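You operate a simulated robot arm through the tools that you are given. There is no shell and no other tool.

Carry out the task below with a simulated robot arm. There is one attempt and no reset: what you move stays moved.

Task
Set the controls near the book shelf of the media shelf. At the end: the power switch of the game console is switched on; the volume knob of the small screen is turned to 3; the input key of the small screen is switched on; the power key of the disc player is switched up; whatever was shut is shut again. Leave all else as you found it, and nothing knocked over.

The check looks at the end state, three seconds after you hand in, the way a careful person would. Anything else that was tipped, shoved, dropped, spilled or broken makes it a failure.

Robot
A 6-joint arm with a two-finger gripper, fixed in place. Base frame: the origin is on the floor under the middle of its stand, x ahead of it, y to its left, z up; the work surface is at about z = 0.74. Lengths are in m, angles in degrees, forces in N, time in s.
It reaches about 1.572 m from its shoulder. Its first joint turns from -166.0 to 166.0 degrees. Payload 2.45 kg.
Tool frame: the origin (TCP) lies between the finger pads and is the grasp point; the fingertips stand 0.02 m ahead of it; z points along the fingers, y is the line along which they close. The gripper opens to 0.14 m; its body begins 0.168 m behind the TCP.
Orientation is that of the tool frame in the base frame, as a unit quaternion [x, y, z, w]. With the fingers straight down and closing along the base's y, the tool's x points along the base's -x, its y along +y and its z along -z.

Tools
- The arm moves only by the tool servo_tool. Its arguments are lists of equal length, an entry for each row: "translation": the shift along the tool's x, y, z in units of 20 mm (1.0 is 20 mm), a list of three; "rot": the turn, a rotation vector about the tool's x, y, z in units of 6 degrees (1.0 is 6 degrees), a list of three; "fingers": the gripper command, from -1 (fully open) to 1 (shut), values between in proportion. In form: {"translation": [[tx, ty, tz], ...], "rot": [[ax, ay, az], ...], "fingers": [fingers, ...]}. A call has 1 to 20 rows; each row shifts and turns the commanded pose from where the row before left it, along the tool's axes as they then stand. A call with a number of a shift or a turn outside -1 to 1 is refused whole. Each row takes 0.2 s and may step no farther than 0.05 m and 8.6 degrees from the row before; otherwise, or with a gripper value out of range, the whole call is refused. A pose out of reach is approached as far as the arm can. The call stops where the force on the tool passes 40 N (or 10 N more than at its start, if that is more) or the arm is blocked; 0.2 s more then pass. The fingers move at their own pace (about 0.045 m/s each) and stop on an object; they squeeze with about 44 N. The grip force told is the motor's: it shows also when the fingers shut on nothing. Time passes only in rows, and 0.2 s behind the last, so rows that do not move let the fingers close. It gives the time, the measured TCP pose, the force on the tool (base axes), the opening and the grip force at its end, in the units of the frame above (readings bear some noise), with the torque about the TCP (base axes, N m) and any sound that the robot's microphone picked up, and new pictures: "show" is both (left out), scene, wrist or none.
- Cameras (640 x 400 px; columns grow to the right, rows downward): "scene" is fixed at [0.2244, -0.6463, 1.3686]; the picture's right is [0.50, -0.87, 0.00], its down [-0.45, -0.26, -0.85] and it looks along [0.74, 0.43, -0.52] (base axes); focal length 369 px, centre (320, 200). "wrist" rides on the gripper at [0.078, 0.011, -0.209] in the tool frame; the picture's right is [-0.14, 0.99, 0.00], its down [-0.92, -0.13, -0.37] and it looks along [-0.37, -0.05, 0.93] (tool axes); focal length 280 px, centre (320, 200). There is no depth. A picture from a camera that has moved, and an enlarged one, comes with that camera's place and axes in the base frame and with its lens. The place of the scene camera against the robot may be out by one fixed shift of up to 0.025 m in any direction.
- close_up(camera, box): a new picture of the part [left, top, right, bottom] of that camera's present view, enlarged. The clock stands still meanwhile.
- job_done(): hands the job in; it is judged then, once.

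Places have to be worked out from the pictures, the camera data and where the tool is seen. Open the gripper and draw the arm clear of the work before you hand the job in, unless the task says otherwise.

The tools are called after ">>>" as a command line: name --argument value ..., lists and objects as JSON in quotes. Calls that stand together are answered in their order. servo_tool: Moves the arm, as the interface text tells. Its arguments: {"type":"object","properties":{"translation":{"type":"array"},"rot":{"type":"array"},"fingers":{"type":"array"},"show":{"type":"string","enum":["both","scene","wrist","none"]}},"required":["translation","rot","fingers"]} The other tools are called the same way: close_up (camera, box) takes an enlarged picture of a part of a camera's view; job_done () hands the job in.

At the start:

```text
time_s: 0.0
tcp_pos: [0.778, -0.0969, 1.0876]
tool_rot: [0.001, 1.0, 0.0, 0.0]
contact_force: [0.5, 0.0, -1.0]
moment: [0.01, 0.02, 0.0]
grip_width: 0.1398
grip_force: 0.1
```

scene: 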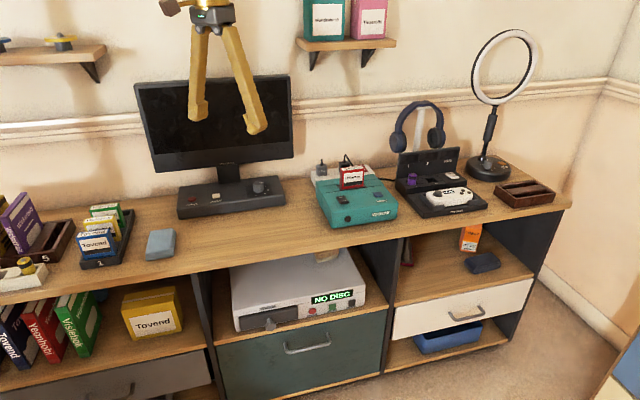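
wrist: 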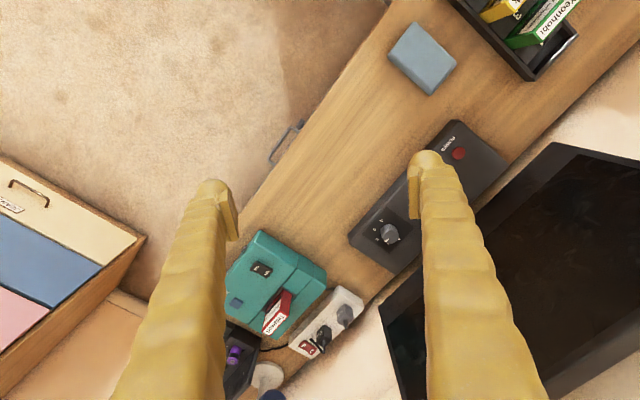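

I begin by looking closely at the scene to find the controls.

>>> close_up --camera "scene" --box '[160, 150, 320, 250]'

>>> close_up --camera "scene" --box '[300, 140, 420, 240]'

>>> close_up --camera "scene" --box '[210, 240, 400, 360]'

>>> close_up --camera "scene" --box '[380, 90, 580, 230]'

>>> close_up --camera "scene" --box '[0, 180, 200, 300]'

>>> close_up --camera "scene" --box '[0, 270, 220, 400]'

>>> close_up --camera "wrist" --box '[340, 110, 520, 280]'

>>> close_up --camera "wrist" --box '[200, 220, 400, 400]'

```text
4.00 times, centred on (240, 200) of scene
camera zoom: at [0.2244, -0.6463, 1.3686], right [0.5, -0.87, 0.0], down [-0.45, -0.26, -0.85], along [0.74, 0.43, -0.52], focal length 1475 px, centre (640, 200)
```

zoom: 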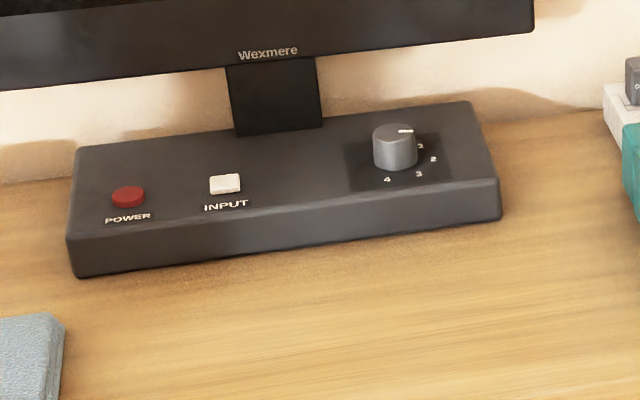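

```text
4.00 times, centred on (360, 190) of scene
camera zoom: at [0.2244, -0.6463, 1.3686], right [0.5, -0.87, 0.0], down [-0.45, -0.26, -0.85], along [0.74, 0.43, -0.52], focal length 1475 px, centre (160, 240)
```

zoom: 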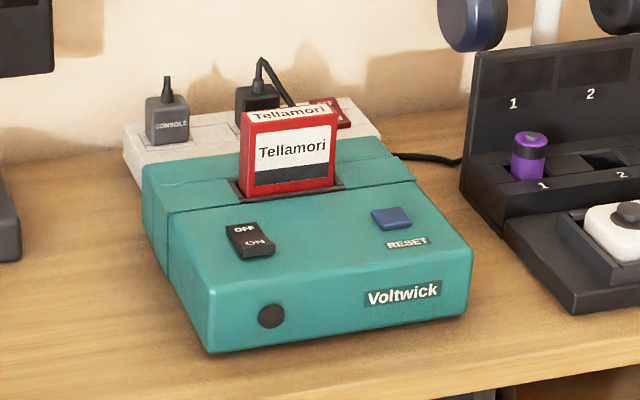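

```text
3.33 times, centred on (305, 300) of scene
camera zoom: at [0.2244, -0.6463, 1.3686], right [0.5, -0.87, 0.0], down [-0.45, -0.26, -0.85], along [0.74, 0.43, -0.52], focal length 1229 px, centre (370, -133)
```

zoom: 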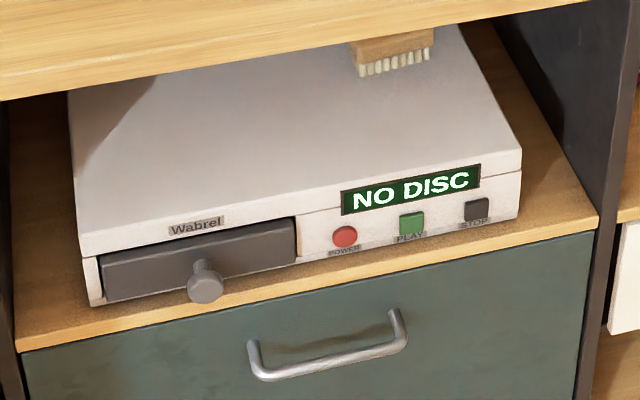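

```text
2.86 times, centred on (480, 160) of scene
camera zoom: at [0.2244, -0.6463, 1.3686], right [0.5, -0.87, 0.0], down [-0.45, -0.26, -0.85], along [0.74, 0.43, -0.52], focal length 1054 px, centre (-137, 314)
```

zoom: 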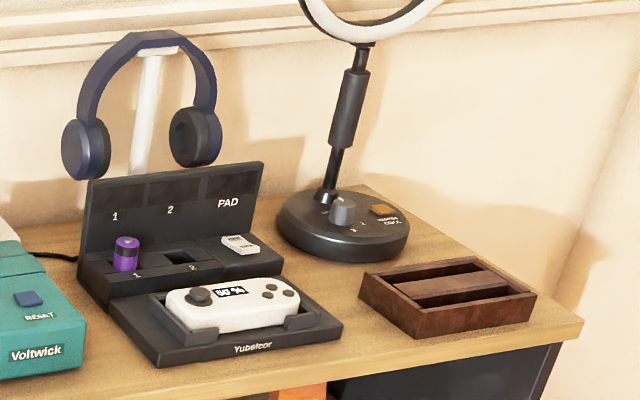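

```text
3.20 times, centred on (100, 240) of scene
camera zoom: at [0.2244, -0.6463, 1.3686], right [0.5, -0.87, 0.0], down [-0.45, -0.26, -0.85], along [0.74, 0.43, -0.52], focal length 1180 px, centre (1024, 72)
```

zoom: 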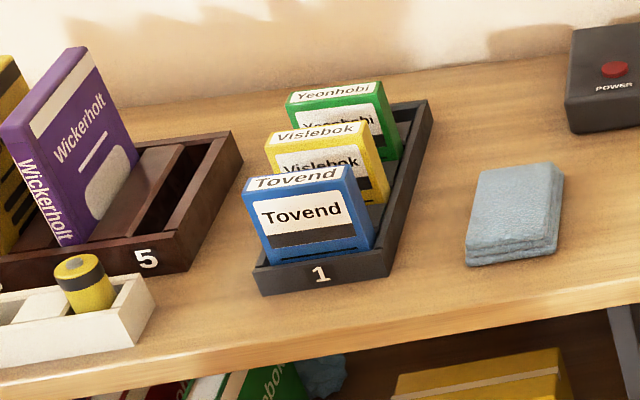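

```text
2.91 times, centred on (110, 335) of scene
camera zoom: at [0.2244, -0.6463, 1.3686], right [0.5, -0.87, 0.0], down [-0.45, -0.26, -0.85], along [0.74, 0.43, -0.52], focal length 1073 px, centre (931, -193)
```

zoom: 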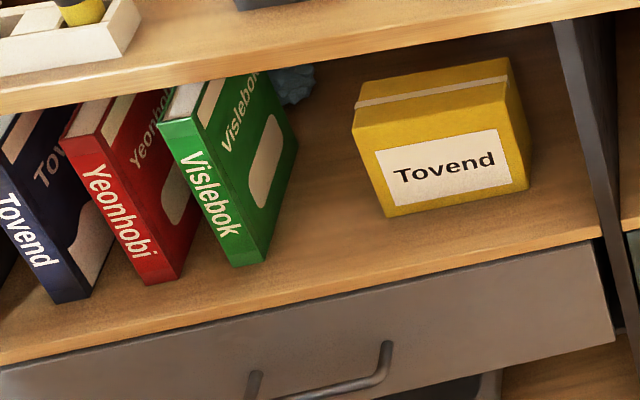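

```text
2.35 times, centred on (430, 195) of wrist
camera zoom: at [0.6992, -0.0864, 1.2981], right [0.14, 0.99, 0.0], down [0.92, -0.13, 0.37], along [0.37, -0.05, -0.93], focal length 660 px, centre (61, 212)
```

zoom: 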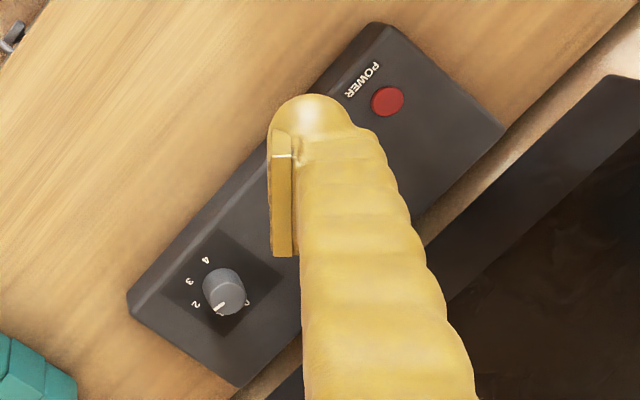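

```text
2.22 times, centred on (300, 310) of wrist
camera zoom: at [0.6992, -0.0864, 1.2981], right [0.14, 0.99, 0.0], down [0.92, -0.13, 0.37], along [0.37, -0.05, -0.93], focal length 623 px, centre (364, -44)
```

zoom: 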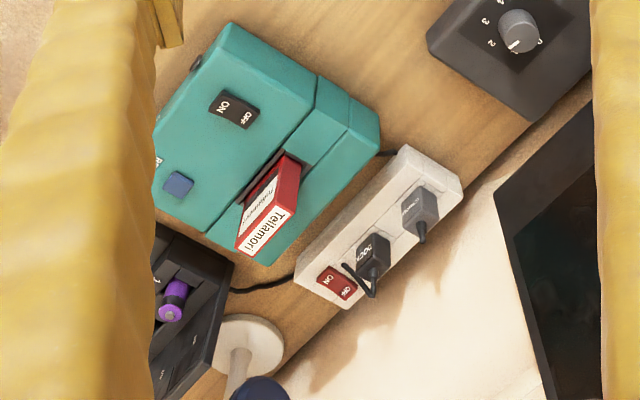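

The shelf seems to run at about -45° in the base frame. I'll look closer at each control to read its present state.

>>> close_up --camera "scene" --box '[295, 285, 375, 335]'

>>> close_up --camera "scene" --box '[180, 170, 300, 220]'

>>> close_up --camera "scene" --box '[240, 170, 290, 205]'

>>> close_up --camera "scene" --box '[320, 180, 400, 230]'

>>> close_up --camera "wrist" --box '[360, 200, 440, 260]'

```text
8.00 times, centred on (335, 310) of scene
camera zoom: at [0.2244, -0.6463, 1.3686], right [0.5, -0.87, 0.0], down [-0.45, -0.26, -0.85], along [0.74, 0.43, -0.52], focal length 2951 px, centre (200, -680)
```

zoom: 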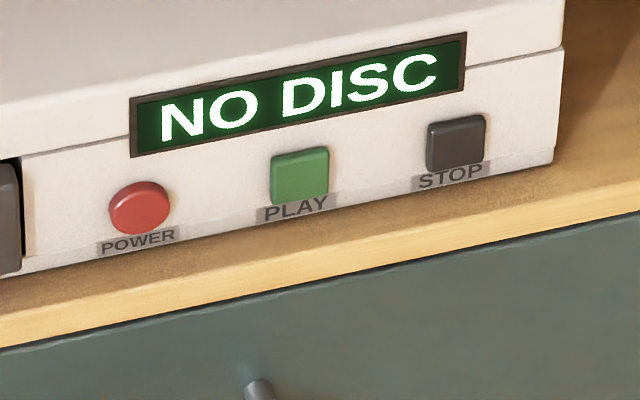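

```text
5.33 times, centred on (240, 195) of scene
camera zoom: at [0.2244, -0.6463, 1.3686], right [0.5, -0.87, 0.0], down [-0.45, -0.26, -0.85], along [0.74, 0.43, -0.52], focal length 1967 px, centre (747, 227)
```

zoom: 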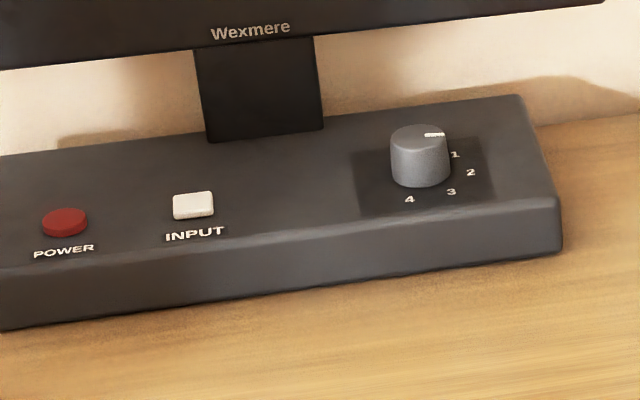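

```text
11.43 times, centred on (265, 188) of scene
camera zoom: at [0.2244, -0.6463, 1.3686], right [0.5, -0.87, 0.0], down [-0.45, -0.26, -0.85], along [0.74, 0.43, -0.52], focal length 4215 px, centre (949, 343)
```

zoom: 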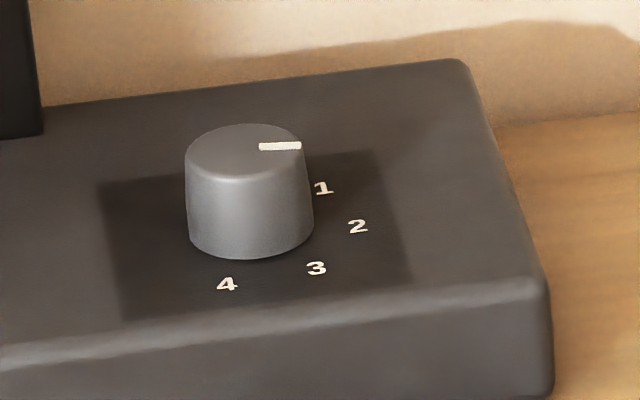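

```text
8.00 times, centred on (360, 205) of scene
camera zoom: at [0.2244, -0.6463, 1.3686], right [0.5, -0.87, 0.0], down [-0.45, -0.26, -0.85], along [0.74, 0.43, -0.52], focal length 2951 px, centre (0, 160)
```

zoom: 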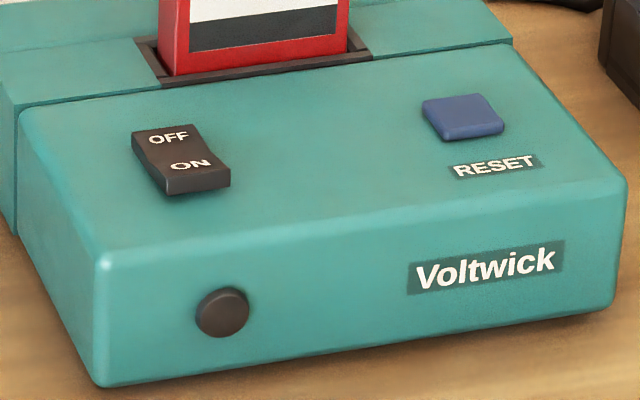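

```text
6.67 times, centred on (400, 230) of wrist
camera zoom: at [0.6992, -0.0864, 1.2981], right [0.14, 0.99, 0.0], down [0.92, -0.13, 0.37], along [0.37, -0.05, -0.93], focal length 1869 px, centre (-213, 0)
```

zoom: 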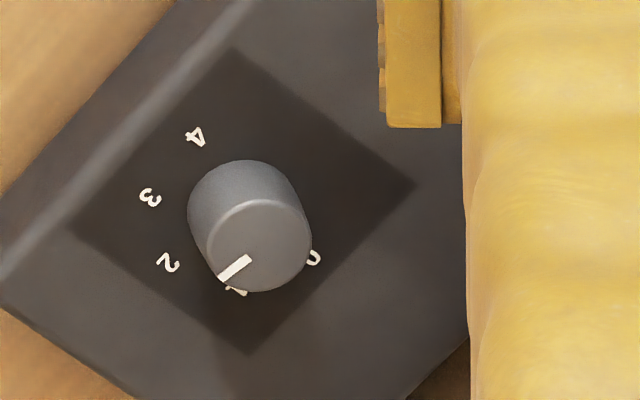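

Readings so far: the volume pointer is at 2 (it must go one step clockwise to 3), the console rocker is on OFF, and the screen's bottom edge stands only about 5 cm behind its keys. I yaw the tool by 45° to line up with the shelf and shut the fingers for pressing.

>>> servo_tool --translation '[[0, 0, 0], [0, 0, 0], [0, 0, 0], [0, 0, 0], [0, 0, 0], [0, 0, 0], [0, 0, 0], [0, 0, 0], [0, 0, 0], [0, 0, 0]]' --rot '[[0, 0, -0.9375], [0, 0, -0.9375], [0, 0, -0.9375], [0, 0, -0.9375], [0, 0, -0.9375], [0, 0, -0.9375], [0, 0, -0.9375], [0, 0, -0.9375], [0, 0, 0], [0, 0, 0]]' --fingers '[1, 1, 1, 1, 1, 1, 1, 1, 1, 1]'

```text
time_s: 2.2
tcp_pos: [0.779, -0.0974, 1.0876]
tool_rot: [-0.382, 0.924, 0.0, 0.0]
contact_force: [0.6, 0.0, -0.1]
moment: [0.01, 0.03, 0.01]
grip_width: 0.0
grip_force: 29.7
camera wrist: at [0.7145, -0.1446, 1.2977], right [-0.6, 0.8, 0.0], down [0.74, 0.56, 0.37], along [0.29, 0.22, -0.93], focal length 280 px, centre (320, 200)
```

scene: 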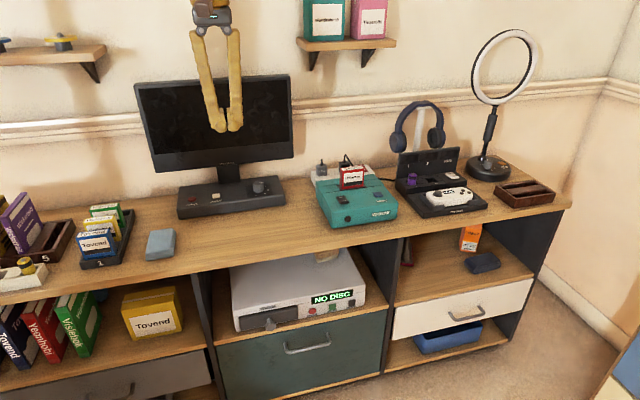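
wrist: 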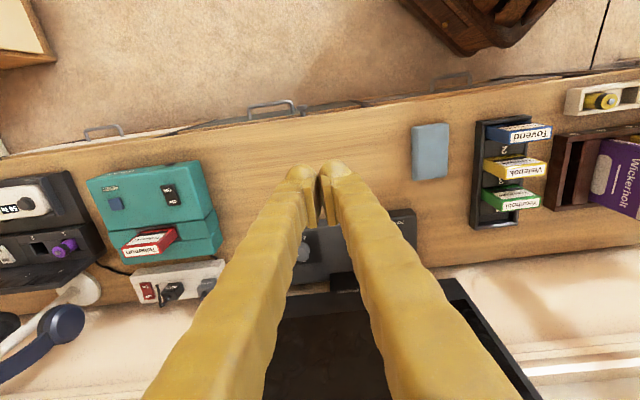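

The shut fingers meet at the tips; I look closer at their shape and at the controls from here.

>>> close_up --camera "wrist" --box '[260, 140, 380, 240]'

>>> close_up --camera "wrist" --box '[80, 150, 240, 300]'

>>> close_up --camera "scene" --box '[180, 0, 260, 140]'

```text
4.00 times, centred on (320, 190) of wrist
camera zoom: at [0.7145, -0.1446, 1.2977], right [-0.6, 0.8, 0.0], down [0.74, 0.56, 0.37], along [0.29, 0.22, -0.93], focal length 1122 px, centre (320, 240)
```

zoom: 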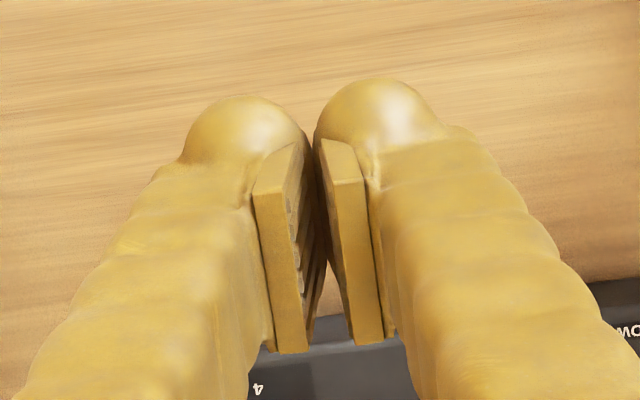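

```text
2.67 times, centred on (160, 225) of wrist
camera zoom: at [0.7145, -0.1446, 1.2977], right [-0.6, 0.8, 0.0], down [0.74, 0.56, 0.37], along [0.29, 0.22, -0.93], focal length 748 px, centre (747, 133)
```

zoom: 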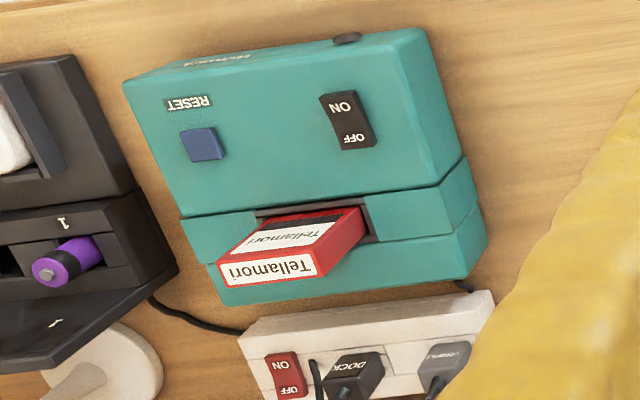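

```text
2.86 times, centred on (220, 70) of scene
camera zoom: at [0.2244, -0.6463, 1.3686], right [0.5, -0.87, 0.0], down [-0.45, -0.26, -0.85], along [0.74, 0.43, -0.52], focal length 1054 px, centre (606, 571)
```

zoom: 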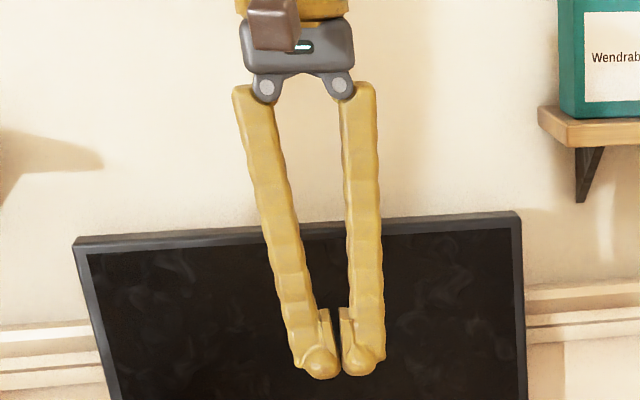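

The two rounded fingertips stand about ±15 mm either side of the tool axis, and I can't yet tell their offset along the tool's x. I turn the tool 90° so the scene camera sees the fingers side-on.

>>> servo_tool --translation '[[0, 0, 0], [0, 0, 0], [0, 0, 0], [0, 0, 0], [0, 0, 0], [0, 0, 0], [0, 0, 0], [0, 0, 0], [0, 0, 0], [0, 0, 0], [0, 0, 0], [0, 0, 0], [0, 0, 0], [0, 0, 0], [0, 0, 0]]' --rot '[[0, 0, 1], [0, 0, 1], [0, 0, 1], [0, 0, 1], [0, 0, 1], [0, 0, 1], [0, 0, 1], [0, 0, 1], [0, 0, 1], [0, 0, 1], [0, 0, 1], [0, 0, 1], [0, 0, 1], [0, 0, 1], [0, 0, 1]]' --fingers '[1, 1, 1, 1, 1, 1, 1, 1, 1, 1, 1, 1, 1, 1, 1]' --show "both"

>>> close_up --camera "scene" --box '[180, 0, 280, 140]'

```text
time_s: 5.4
tcp_pos: [0.778, -0.0966, 1.0888]
tool_rot: [0.384, 0.923, -0.001, 0.0]
contact_force: [0.1, -0.2, 0.0]
moment: [0.01, 0.02, -0.03]
grip_width: 0.0
grip_force: 28.9
camera wrist: at [0.7299, -0.0343, 1.2983], right [0.8, 0.6, 0.0], down [0.56, -0.74, 0.37], along [0.22, -0.29, -0.93], focal length 280 px, centre (320, 200)
```

scene: 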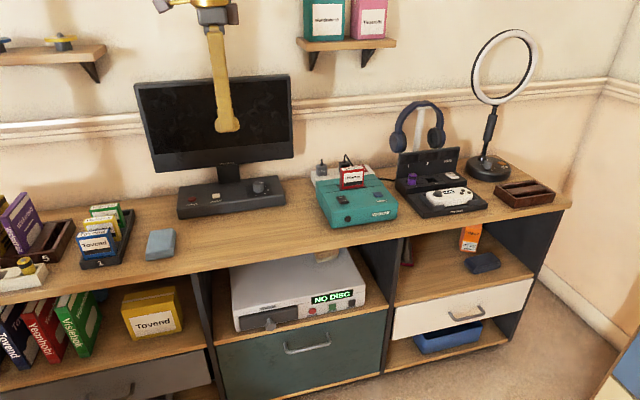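
wrist: 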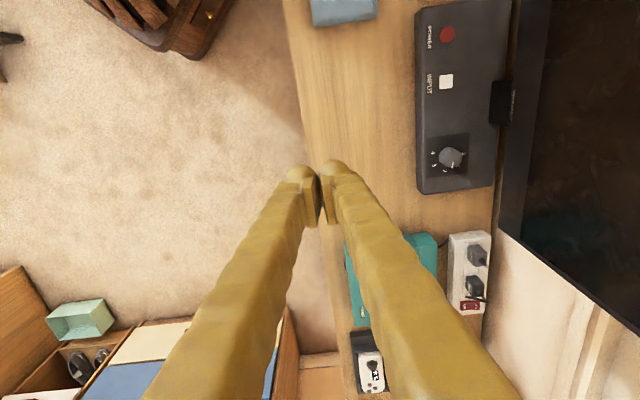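

```text
2.86 times, centred on (230, 70) of scene
camera zoom: at [0.2244, -0.6463, 1.3686], right [0.5, -0.87, 0.0], down [-0.45, -0.26, -0.85], along [0.74, 0.43, -0.52], focal length 1054 px, centre (577, 571)
```

zoom: 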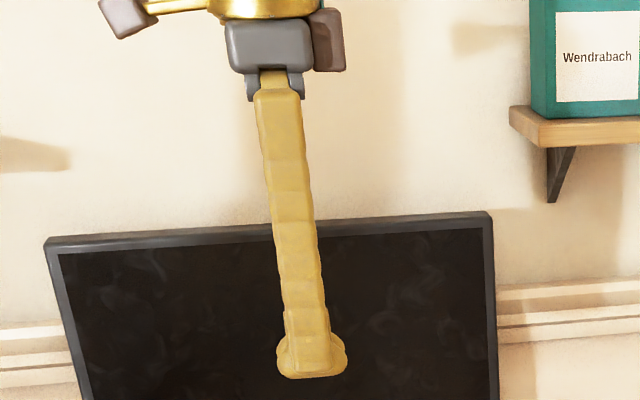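

Side-on, each fingertip is a rounded foot spanning about ±26 mm in tool x and centred on the axis, so tilting the tool will let one rounded corner lead. This view also shows the screen's keys well, so I zoom in on them.

>>> close_up --camera "wrist" --box '[400, 0, 540, 100]'

>>> close_up --camera "wrist" --box '[400, 110, 540, 210]'

```text
4.00 times, centred on (470, 50) of wrist
camera zoom: at [0.7299, -0.0343, 1.2983], right [0.8, 0.6, 0.0], down [0.56, -0.74, 0.37], along [0.22, -0.29, -0.93], focal length 1122 px, centre (-280, 800)
```

zoom: 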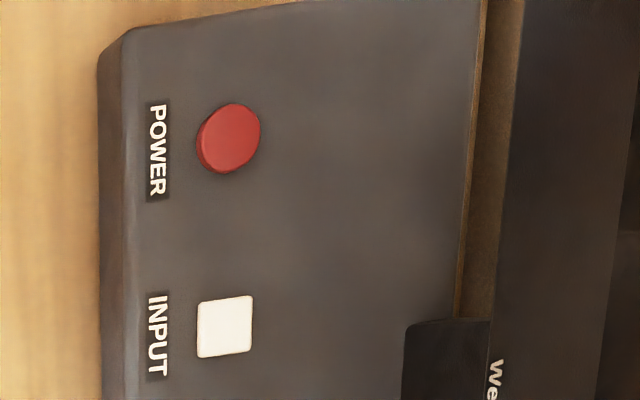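

```text
4.00 times, centred on (470, 160) of wrist
camera zoom: at [0.7299, -0.0343, 1.2983], right [0.8, 0.6, 0.0], down [0.56, -0.74, 0.37], along [0.22, -0.29, -0.93], focal length 1122 px, centre (-280, 360)
```

zoom: 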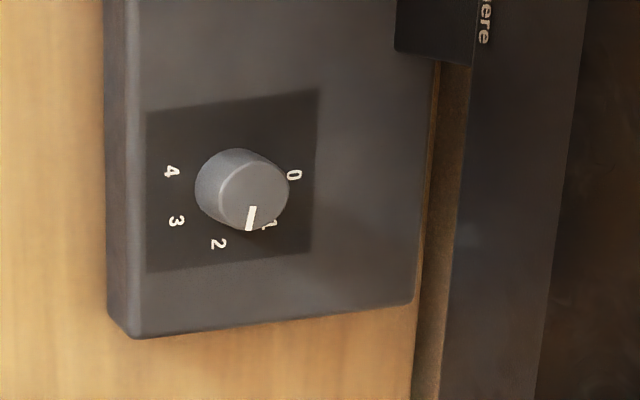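

The label ring fits a circle centred at about (0.995, 0.014) with 50° steps, and the pointer is on 2. Now I turn back to 45° yaw and pitch the tool 25°, so that a fingertip corner leads for the console rocker.

>>> servo_tool --translation '[[0, 0, 0], [0, 0, 0], [0, 0, 0], [0, 0, 0], [0, 0, 0], [0, 0, 0], [0, 0, 0], [0, 0, 0], [0, 0, 0], [0, 0, 0], [0, 0, 0], [0, 0, 0], [0, 0, 0], [0, 0, 0], [0, 0, 0], [0, 0, 0], [0, 0, 0], [0, 0, 0], [0, 0, 0], [0, 0, 0]]' --rot '[[0, 0, -1], [0, 0, -1], [0, 0, -1], [0, 0, -1], [0, 0, -1], [0, 0, -1], [0, 0, -1], [0, 0, -1], [0, 0, -1], [0, 0, -1], [0, 0, -1], [0, 0, -1], [0, 0, -1], [0, 0, -1], [0, 0, -1], [0, -0.8333, 0], [0, -0.8333, 0], [0, -0.8333, 0], [0, -0.8333, 0], [0, -0.8333, 0]]' --fingers '[1, 1, 1, 1, 1, 1, 1, 1, 1, 1, 1, 1, 1, 1, 1, 1, 1, 1, 1, 1]'

```text
time_s: 9.6
tcp_pos: [0.7783, -0.0967, 1.0888]
tool_rot: [-0.374, 0.902, 0.083, 0.201]
contact_force: [0.6, -0.5, -0.9]
moment: [-0.03, -0.01, 0.0]
grip_width: 0.0
grip_force: 29.5
camera wrist: at [0.6572, -0.2023, 1.2456], right [-0.61, 0.79, 0.06], down [0.57, 0.39, 0.72], along [0.55, 0.48, -0.69], focal length 280 px, centre (320, 200)
```

scene: 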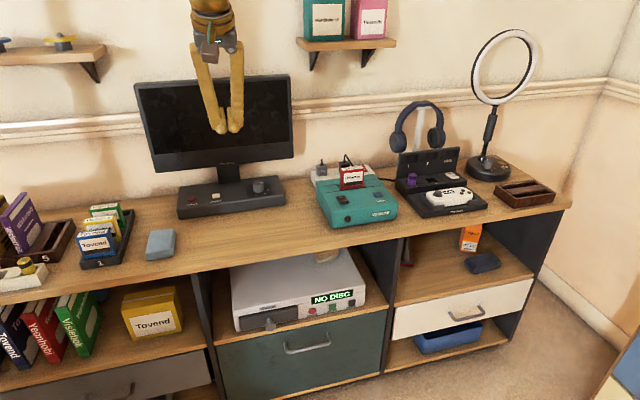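
wrist: 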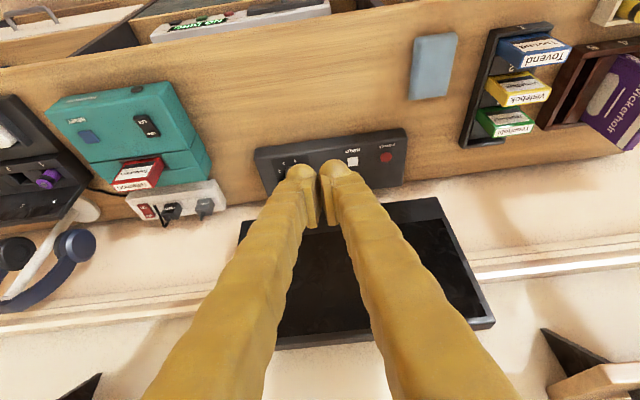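

Orientation is as planned. I move over the console rocker, staying about 14 cm above it for now.

>>> servo_tool --translation '[[-0.0307, -0.958, 0.4086], [-0.0307, -0.958, 0.4086], [-0.0307, -0.958, 0.4086], [-0.0307, -0.958, 0.4086], [-0.0307, -0.958, 0.4086], [-0.0307, -0.958, 0.4086], [-0.0307, -0.958, 0.4086], [-0.0307, -0.958, 0.4086], [-0.0307, -0.958, 0.4086], [-0.0307, -0.958, 0.4086], [-0.0307, -0.958, 0.4086], [-0.0307, -0.958, 0.4086], [-0.0307, -0.958, 0.4086], [-0.0307, -0.958, 0.4086]]' --rot '[[0, 0, 0], [0, 0, 0], [0, 0, 0], [0, 0, 0], [0, 0, 0], [0, 0, 0], [0, 0, 0], [0, 0, 0], [0, 0, 0], [0, 0, 0], [0, 0, 0], [0, 0, 0], [0, 0, 0], [0, 0, 0]]' --fingers '[1, 1, 1, 1, 1, 1, 1, 1, 1, 1, 1, 1, 1, 1]'

>>> close_up --camera "wrist" --box '[240, 120, 400, 240]'

>>> close_up --camera "scene" --box '[280, 120, 440, 240]'

```text
time_s: 12.6
tcp_pos: [1.0076, -0.249, 0.9884]
tool_rot: [-0.373, 0.902, 0.083, 0.201]
contact_force: [-0.2, 0.6, 0.0]
moment: [-0.03, 0.04, 0.0]
grip_width: 0.0002
grip_force: 30.0
camera wrist: at [0.8869, -0.3528, 1.1458], right [-0.61, 0.79, 0.06], down [0.57, 0.39, 0.72], along [0.55, 0.48, -0.69], focal length 280 px, centre (320, 200)
```

scene: 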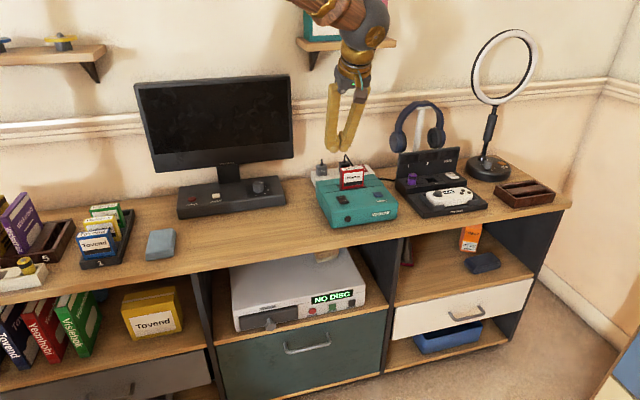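
wrist: 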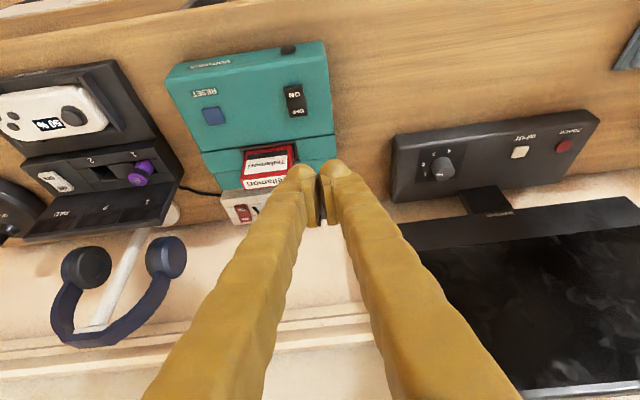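

```text
3.33 times, centred on (320, 180) of wrist
camera zoom: at [0.8869, -0.3528, 1.1458], right [-0.61, 0.79, 0.06], down [0.57, 0.39, 0.72], along [0.55, 0.48, -0.69], focal length 935 px, centre (320, 267)
```

zoom: 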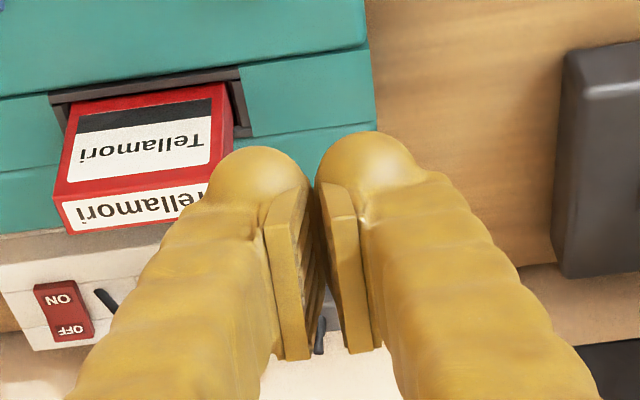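

```text
3.33 times, centred on (360, 180) of scene
camera zoom: at [0.2244, -0.6463, 1.3686], right [0.5, -0.87, 0.0], down [-0.45, -0.26, -0.85], along [0.74, 0.43, -0.52], focal length 1229 px, centre (187, 267)
```

zoom: 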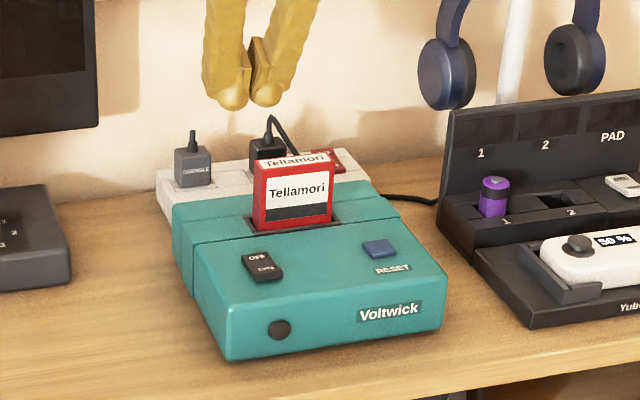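

I zoom on the rocker in this view to refine its position before descending.

>>> close_up --camera "wrist" --box '[250, 60, 350, 140]'

```text
5.00 times, centred on (300, 100) of wrist
camera zoom: at [0.8869, -0.3528, 1.1458], right [-0.61, 0.79, 0.06], down [0.57, 0.39, 0.72], along [0.55, 0.48, -0.69], focal length 1402 px, centre (420, 700)
```

zoom: 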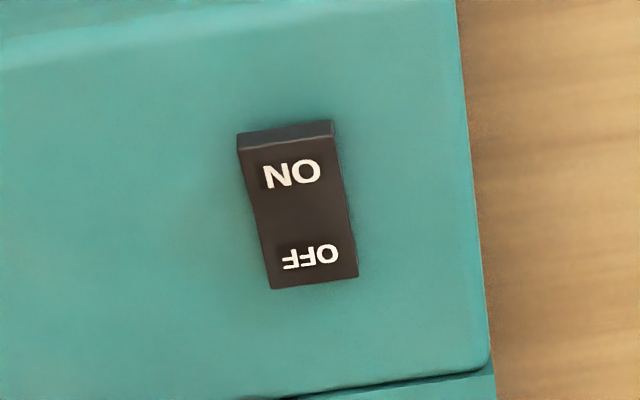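

Combining the views puts the rocker's ON half near (1.023, -0.263, 0.813). I lower the right fingertip to about 2 cm above it.

>>> servo_tool --translation '[[0.284, -0.039, 0.739], [0.284, -0.039, 0.739], [0.284, -0.039, 0.739], [0.284, -0.039, 0.739], [0.284, -0.039, 0.739], [0.284, -0.039, 0.739], [0.284, -0.039, 0.739], [0.284, -0.039, 0.739]]' --rot '[[0, 0, 0], [0, 0, 0], [0, 0, 0], [0, 0, 0], [0, 0, 0], [0, 0, 0], [0, 0, 0], [0, 0, 0]]' --fingers '[1, 1, 1, 1, 1, 1, 1, 1]'

>>> close_up --camera "wrist" --box '[240, 100, 400, 220]'

>>> close_up --camera "scene" --box '[300, 140, 400, 240]'

```text
time_s: 14.4
tcp_pos: [1.019, -0.246, 0.8624]
tool_rot: [-0.373, 0.902, 0.083, 0.2]
contact_force: [0.1, 0.2, 0.3]
moment: [0.03, 0.02, -0.01]
grip_width: 0.0
grip_force: 29.4
camera wrist: at [0.898, -0.3502, 1.0195], right [-0.61, 0.79, 0.06], down [0.57, 0.39, 0.72], along [0.55, 0.48, -0.69], focal length 280 px, centre (320, 200)
```

scene: 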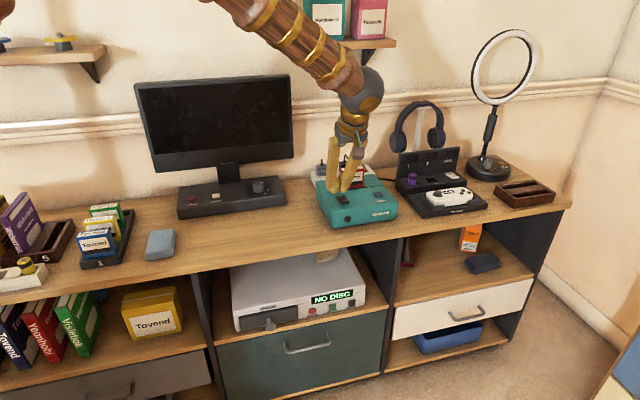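
wrist: 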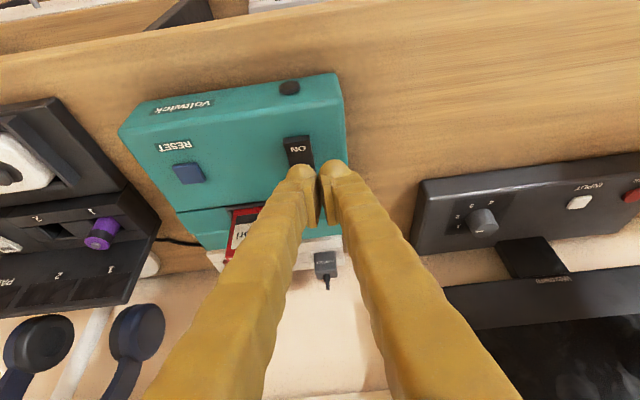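

```text
3.33 times, centred on (320, 160) of wrist
camera zoom: at [0.898, -0.3502, 1.0195], right [-0.61, 0.79, 0.06], down [0.57, 0.39, 0.72], along [0.55, 0.48, -0.69], focal length 935 px, centre (320, 333)
```

zoom: 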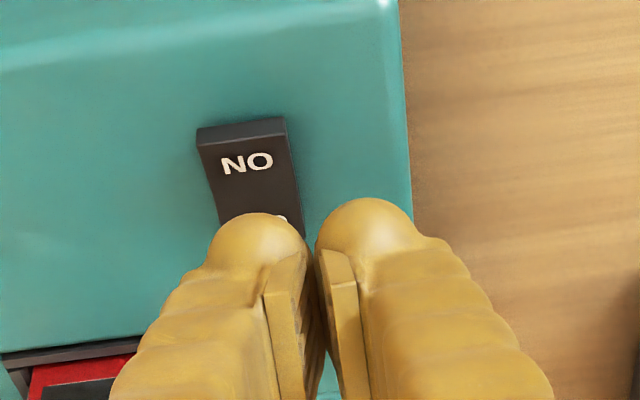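

```text
4.00 times, centred on (350, 190) of scene
camera zoom: at [0.2244, -0.6463, 1.3686], right [0.5, -0.87, 0.0], down [-0.45, -0.26, -0.85], along [0.74, 0.43, -0.52], focal length 1475 px, centre (200, 240)
```

zoom: 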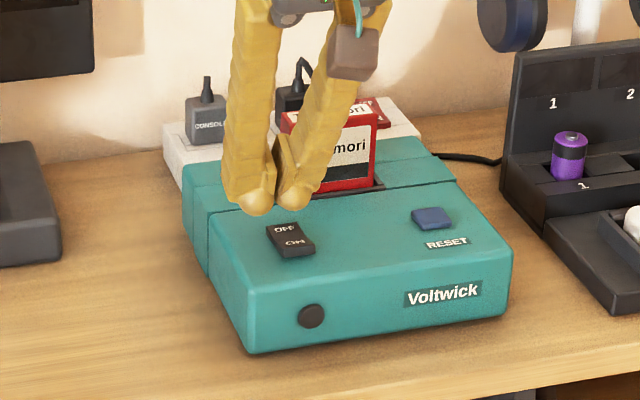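

The right fingertip sits directly above the ON half in both views. I descend straight down in small steps; the call will stop by itself on contact over 40 N.

>>> servo_tool --translation '[[0.0845, 0, 0.1813], [0.0845, 0, 0.1813], [0.0845, 0, 0.1813], [0.0845, 0, 0.1813], [0.0845, 0, 0.1813], [0.0423, 0, 0.0906], [0.0423, 0, 0.0906], [0.0423, 0, 0.0906]]' --rot '[[0, 0, 0], [0, 0, 0], [0, 0, 0], [0, 0, 0], [0, 0, 0], [0, 0, 0], [0, 0, 0], [0, 0, 0]]' --fingers '[1, 1, 1, 1, 1, 1, 1, 1]'

>>> close_up --camera "wrist" --box '[240, 100, 400, 220]'

>>> close_up --camera "scene" --box '[300, 140, 400, 240]'

```text
time_s: 16.2
tcp_pos: [1.0192, -0.2463, 0.8351]
tool_rot: [-0.373, 0.902, 0.083, 0.201]
contact_force: [0.1, -0.1, 0.6]
moment: [0.0, 0.02, 0.0]
grip_width: 0.0
grip_force: 29.5
camera wrist: at [0.8977, -0.3507, 0.9925], right [-0.61, 0.79, 0.06], down [0.57, 0.39, 0.72], along [0.55, 0.48, -0.69], focal length 280 px, centre (320, 200)
```

scene: 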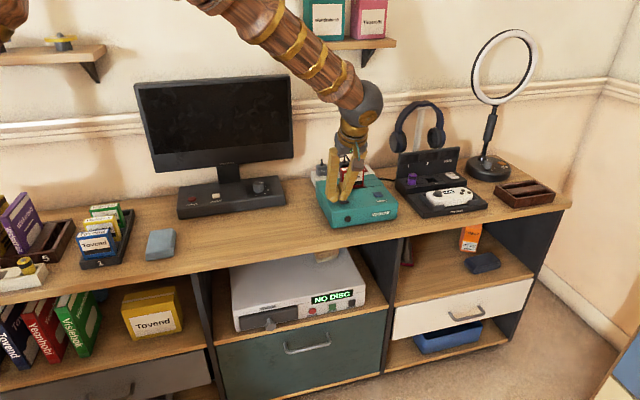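
wrist: 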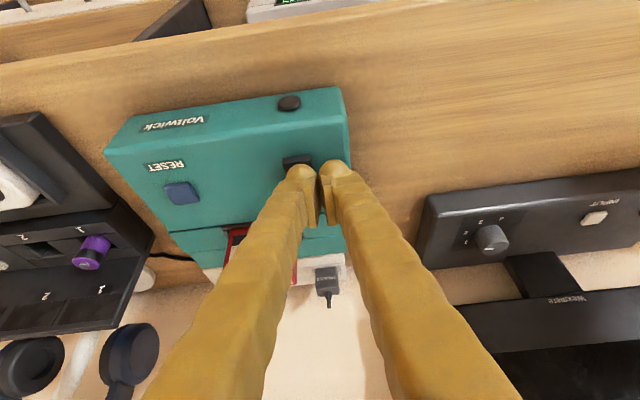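

```text
3.33 times, centred on (320, 160) of wrist
camera zoom: at [0.8977, -0.3507, 0.9925], right [-0.61, 0.79, 0.06], down [0.57, 0.39, 0.72], along [0.55, 0.48, -0.69], focal length 935 px, centre (320, 333)
```

zoom: 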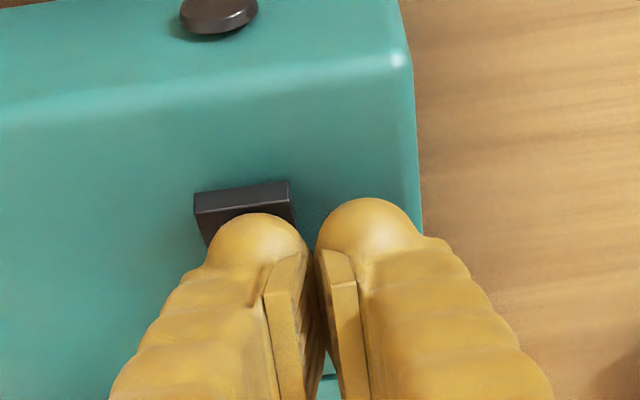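

```text
4.00 times, centred on (350, 190) of scene
camera zoom: at [0.2244, -0.6463, 1.3686], right [0.5, -0.87, 0.0], down [-0.45, -0.26, -0.85], along [0.74, 0.43, -0.52], focal length 1475 px, centre (200, 240)
```

zoom: 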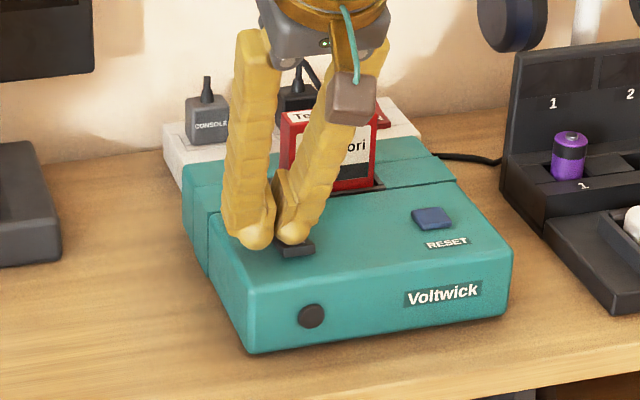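

No contact yet with the tip at about z = 0.810, and it is close to the rocker's front edge. I shift 3 mm back and keep descending in 2 mm steps.

>>> servo_tool --translation '[[-0.136, 0, 0.063], [0.0423, 0, 0.0906], [0.0423, 0, 0.0906], [0.0423, 0, 0.0906], [0.0423, 0, 0.0906]]' --rot '[[0, 0, 0], [0, 0, 0], [0, 0, 0], [0, 0, 0], [0, 0, 0]]' --fingers '[1, 1, 1, 1, 1]'

>>> close_up --camera "wrist" --box '[240, 100, 400, 220]'

>>> close_up --camera "scene" --box '[320, 170, 380, 220]'

```text
time_s: 17.3
tcp_pos: [1.0204, -0.2448, 0.8329]
tool_rot: [-0.373, 0.902, 0.082, 0.202]
contact_force: [-4.3, 0.6, 8.7]
moment: [-0.09, 0.09, 0.0]
grip_width: 0.0
grip_force: 29.2
stopped in row 5: the force on the tool passed its limit at 45 N (the readings are from after the stop); the commanded pose is now the measured one
camera wrist: at [0.8995, -0.3485, 0.9899], right [-0.61, 0.79, 0.06], down [0.57, 0.39, 0.72], along [0.55, 0.47, -0.69], focal length 280 px, centre (320, 200)
```

scene: 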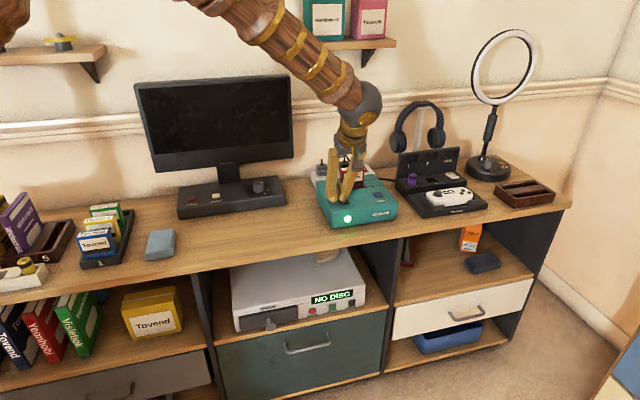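
wrist: 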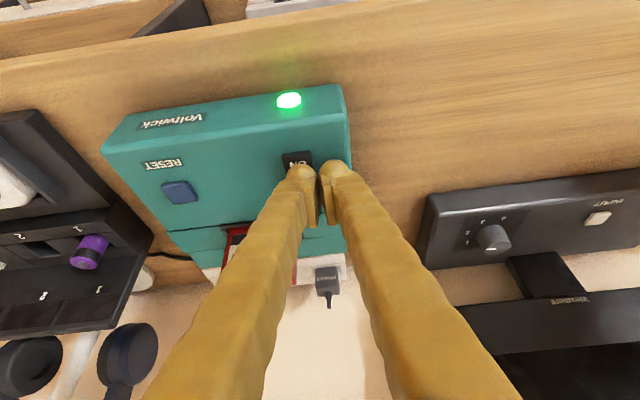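

```text
3.33 times, centred on (320, 160) of wrist
camera zoom: at [0.8995, -0.3485, 0.9899], right [-0.61, 0.79, 0.06], down [0.57, 0.39, 0.72], along [0.55, 0.47, -0.69], focal length 935 px, centre (320, 333)
```

zoom: 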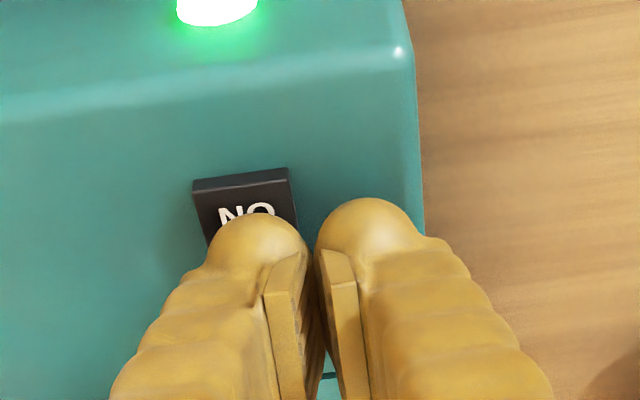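

```text
8.00 times, centred on (350, 195) of scene
camera zoom: at [0.2244, -0.6463, 1.3686], right [0.5, -0.87, 0.0], down [-0.45, -0.26, -0.85], along [0.74, 0.43, -0.52], focal length 2951 px, centre (80, 240)
```

zoom: 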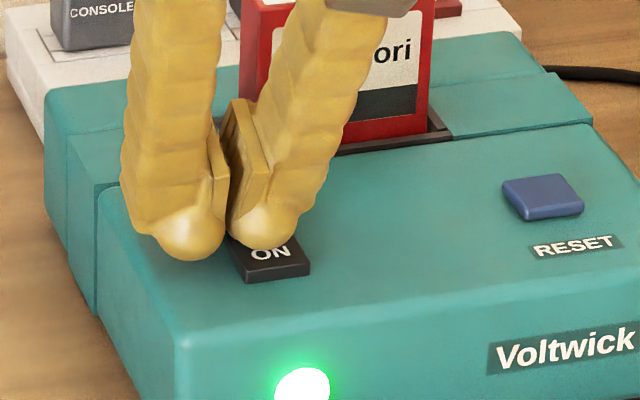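

The console's lamp lit green, so the rocker has tipped. I lift straight off and check that it stays on.

>>> servo_tool --translation '[[-0.211, 0, -0.453], [-0.211, 0, -0.453], [-0.211, 0, -0.453], [-0.211, 0, -0.453], [-0.422, 0, -0.906], [-0.422, 0, -0.906]]' --rot '[[0, 0, 0], [0, 0, 0], [0, 0, 0], [0, 0, 0], [0, 0, 0], [0, 0, 0]]' --fingers '[1, 1, 1, 1, 1, 1]'

>>> close_up --camera "scene" --box '[310, 160, 400, 230]'

>>> close_up --camera "wrist" --box '[240, 50, 360, 140]'

```text
time_s: 18.7
tcp_pos: [1.0219, -0.244, 0.9128]
tool_rot: [-0.373, 0.902, 0.082, 0.201]
contact_force: [-0.3, -0.3, 0.1]
moment: [0.03, -0.04, -0.02]
grip_width: 0.0001
grip_force: 29.4
camera wrist: at [0.8993, -0.349, 1.0694], right [-0.61, 0.79, 0.06], down [0.57, 0.39, 0.72], along [0.55, 0.48, -0.69], focal length 280 px, centre (320, 200)
```

scene: 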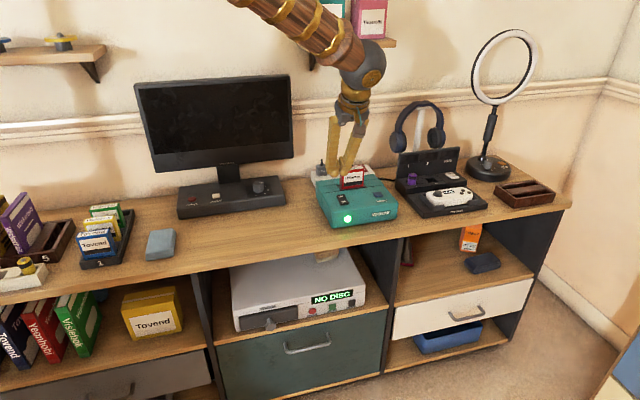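
wrist: 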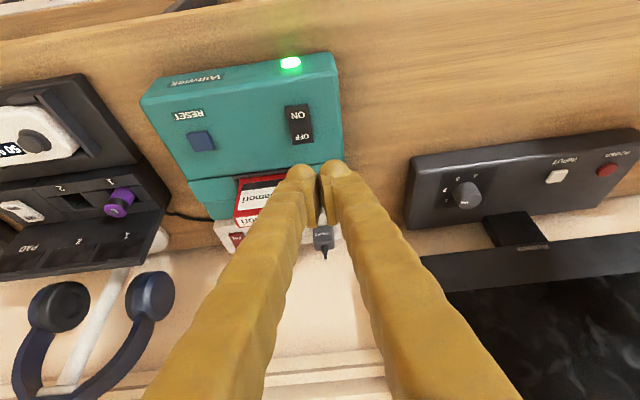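

```text
5.71 times, centred on (355, 195) of scene
camera zoom: at [0.2244, -0.6463, 1.3686], right [0.5, -0.87, 0.0], down [-0.45, -0.26, -0.85], along [0.74, 0.43, -0.52], focal length 2108 px, centre (120, 229)
```

zoom: 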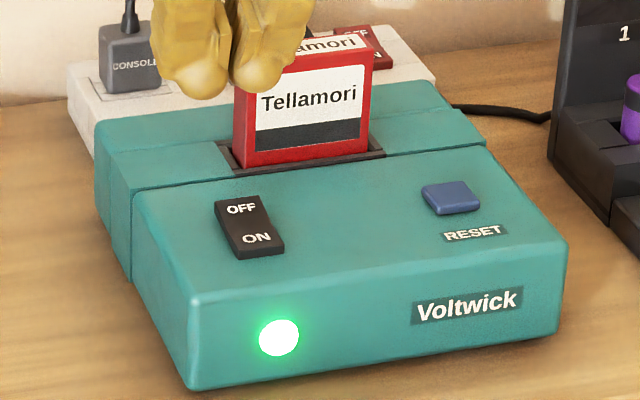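

```text
4.44 times, centred on (300, 95) of wrist
camera zoom: at [0.8993, -0.349, 1.0694], right [-0.61, 0.79, 0.06], down [0.57, 0.39, 0.72], along [0.55, 0.48, -0.69], focal length 1246 px, centre (409, 667)
```

zoom: 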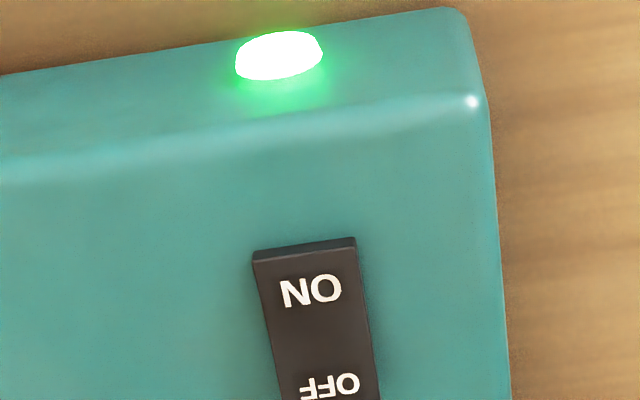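

The rocker is down on its ON side, the lamp is steady, and the console has not moved. Next is the screen's INPUT key near (0.895, 0.100, 0.787): I move left along the shelf at a safe height and start pitching further.

>>> servo_tool --translation '[[-0.047, 0.965, -0.1007], [-0.047, 0.965, -0.1007], [-0.047, 0.965, -0.1007], [-0.047, 0.965, -0.1007], [-0.047, 0.965, -0.1007], [-0.047, 0.965, -0.1007], [-0.047, 0.965, -0.1007], [-0.047, 0.965, -0.1007], [-0.047, 0.965, -0.1007], [-0.047, 0.965, -0.1007], [-0.047, 0.965, -0.1007], [-0.047, 0.965, -0.1007], [-0.047, 0.965, -0.1007], [-0.047, 0.965, -0.1007], [-0.047, 0.965, -0.1007], [-0.047, 0.965, -0.1007], [-0.047, 0.965, -0.1007], [-0.047, 0.965, -0.1007], [0, 0, 0], [0, 0, 0]]' --rot '[[0, 0, 0], [0, 0, 0], [0, 0, 0], [0, 0, 0], [0, 0, 0], [0, 0, 0], [0, 0, 0], [0, 0, 0], [0, 0, 0], [0, 0, 0], [0, 0, 0], [0, 0, 0], [0, 0, 0], [0, 0, 0], [0, 0, 0], [0, 0, 0], [0, 0, 0], [0, -0.8333, 0], [0, -0.8333, 0], [0, -0.8333, 0]]' --fingers '[1, 1, 1, 1, 1, 1, 1, 1, 1, 1, 1, 1, 1, 1, 1, 1, 1, 1, 1, 1]'

>>> close_up --camera "wrist" --box '[220, 80, 420, 220]'

```text
time_s: 22.9
tcp_pos: [0.7757, 0.0013, 0.9518]
tool_rot: [-0.361, 0.867, 0.131, 0.318]
contact_force: [0.6, 0.3, -0.7]
moment: [-0.08, -0.01, 0.01]
grip_width: 0.0
grip_force: 29.5
camera wrist: at [0.6286, -0.1281, 1.0621], right [-0.63, 0.78, 0.09], down [0.42, 0.24, 0.88], along [0.66, 0.58, -0.47], focal length 280 px, centre (320, 200)
```

scene: 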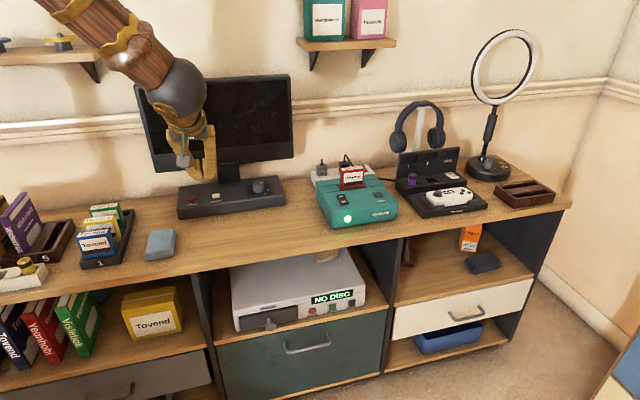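
wrist: 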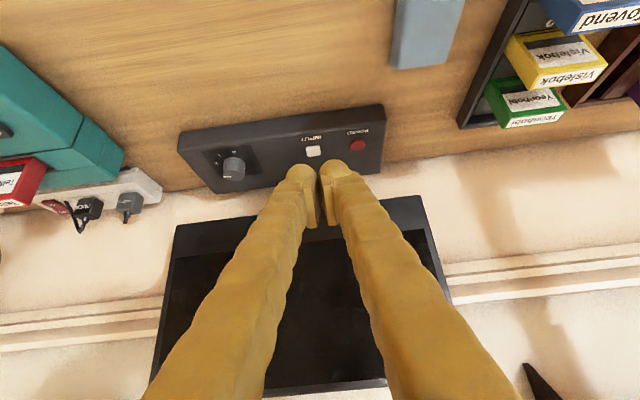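

```text
2.86 times, centred on (320, 150) of wrist
camera zoom: at [0.6286, -0.1281, 1.0621], right [-0.63, 0.78, 0.09], down [0.42, 0.24, 0.88], along [0.66, 0.58, -0.47], focal length 801 px, centre (320, 343)
```

zoom: 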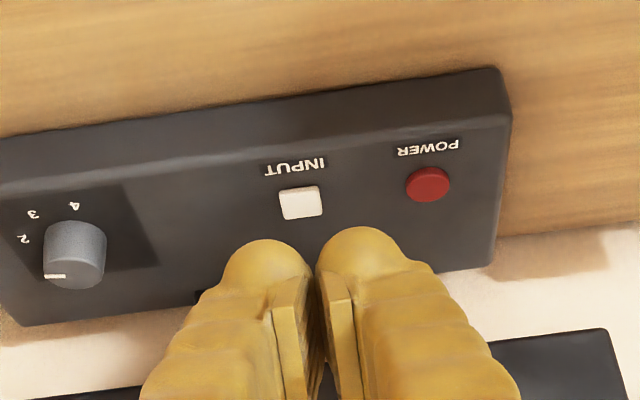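

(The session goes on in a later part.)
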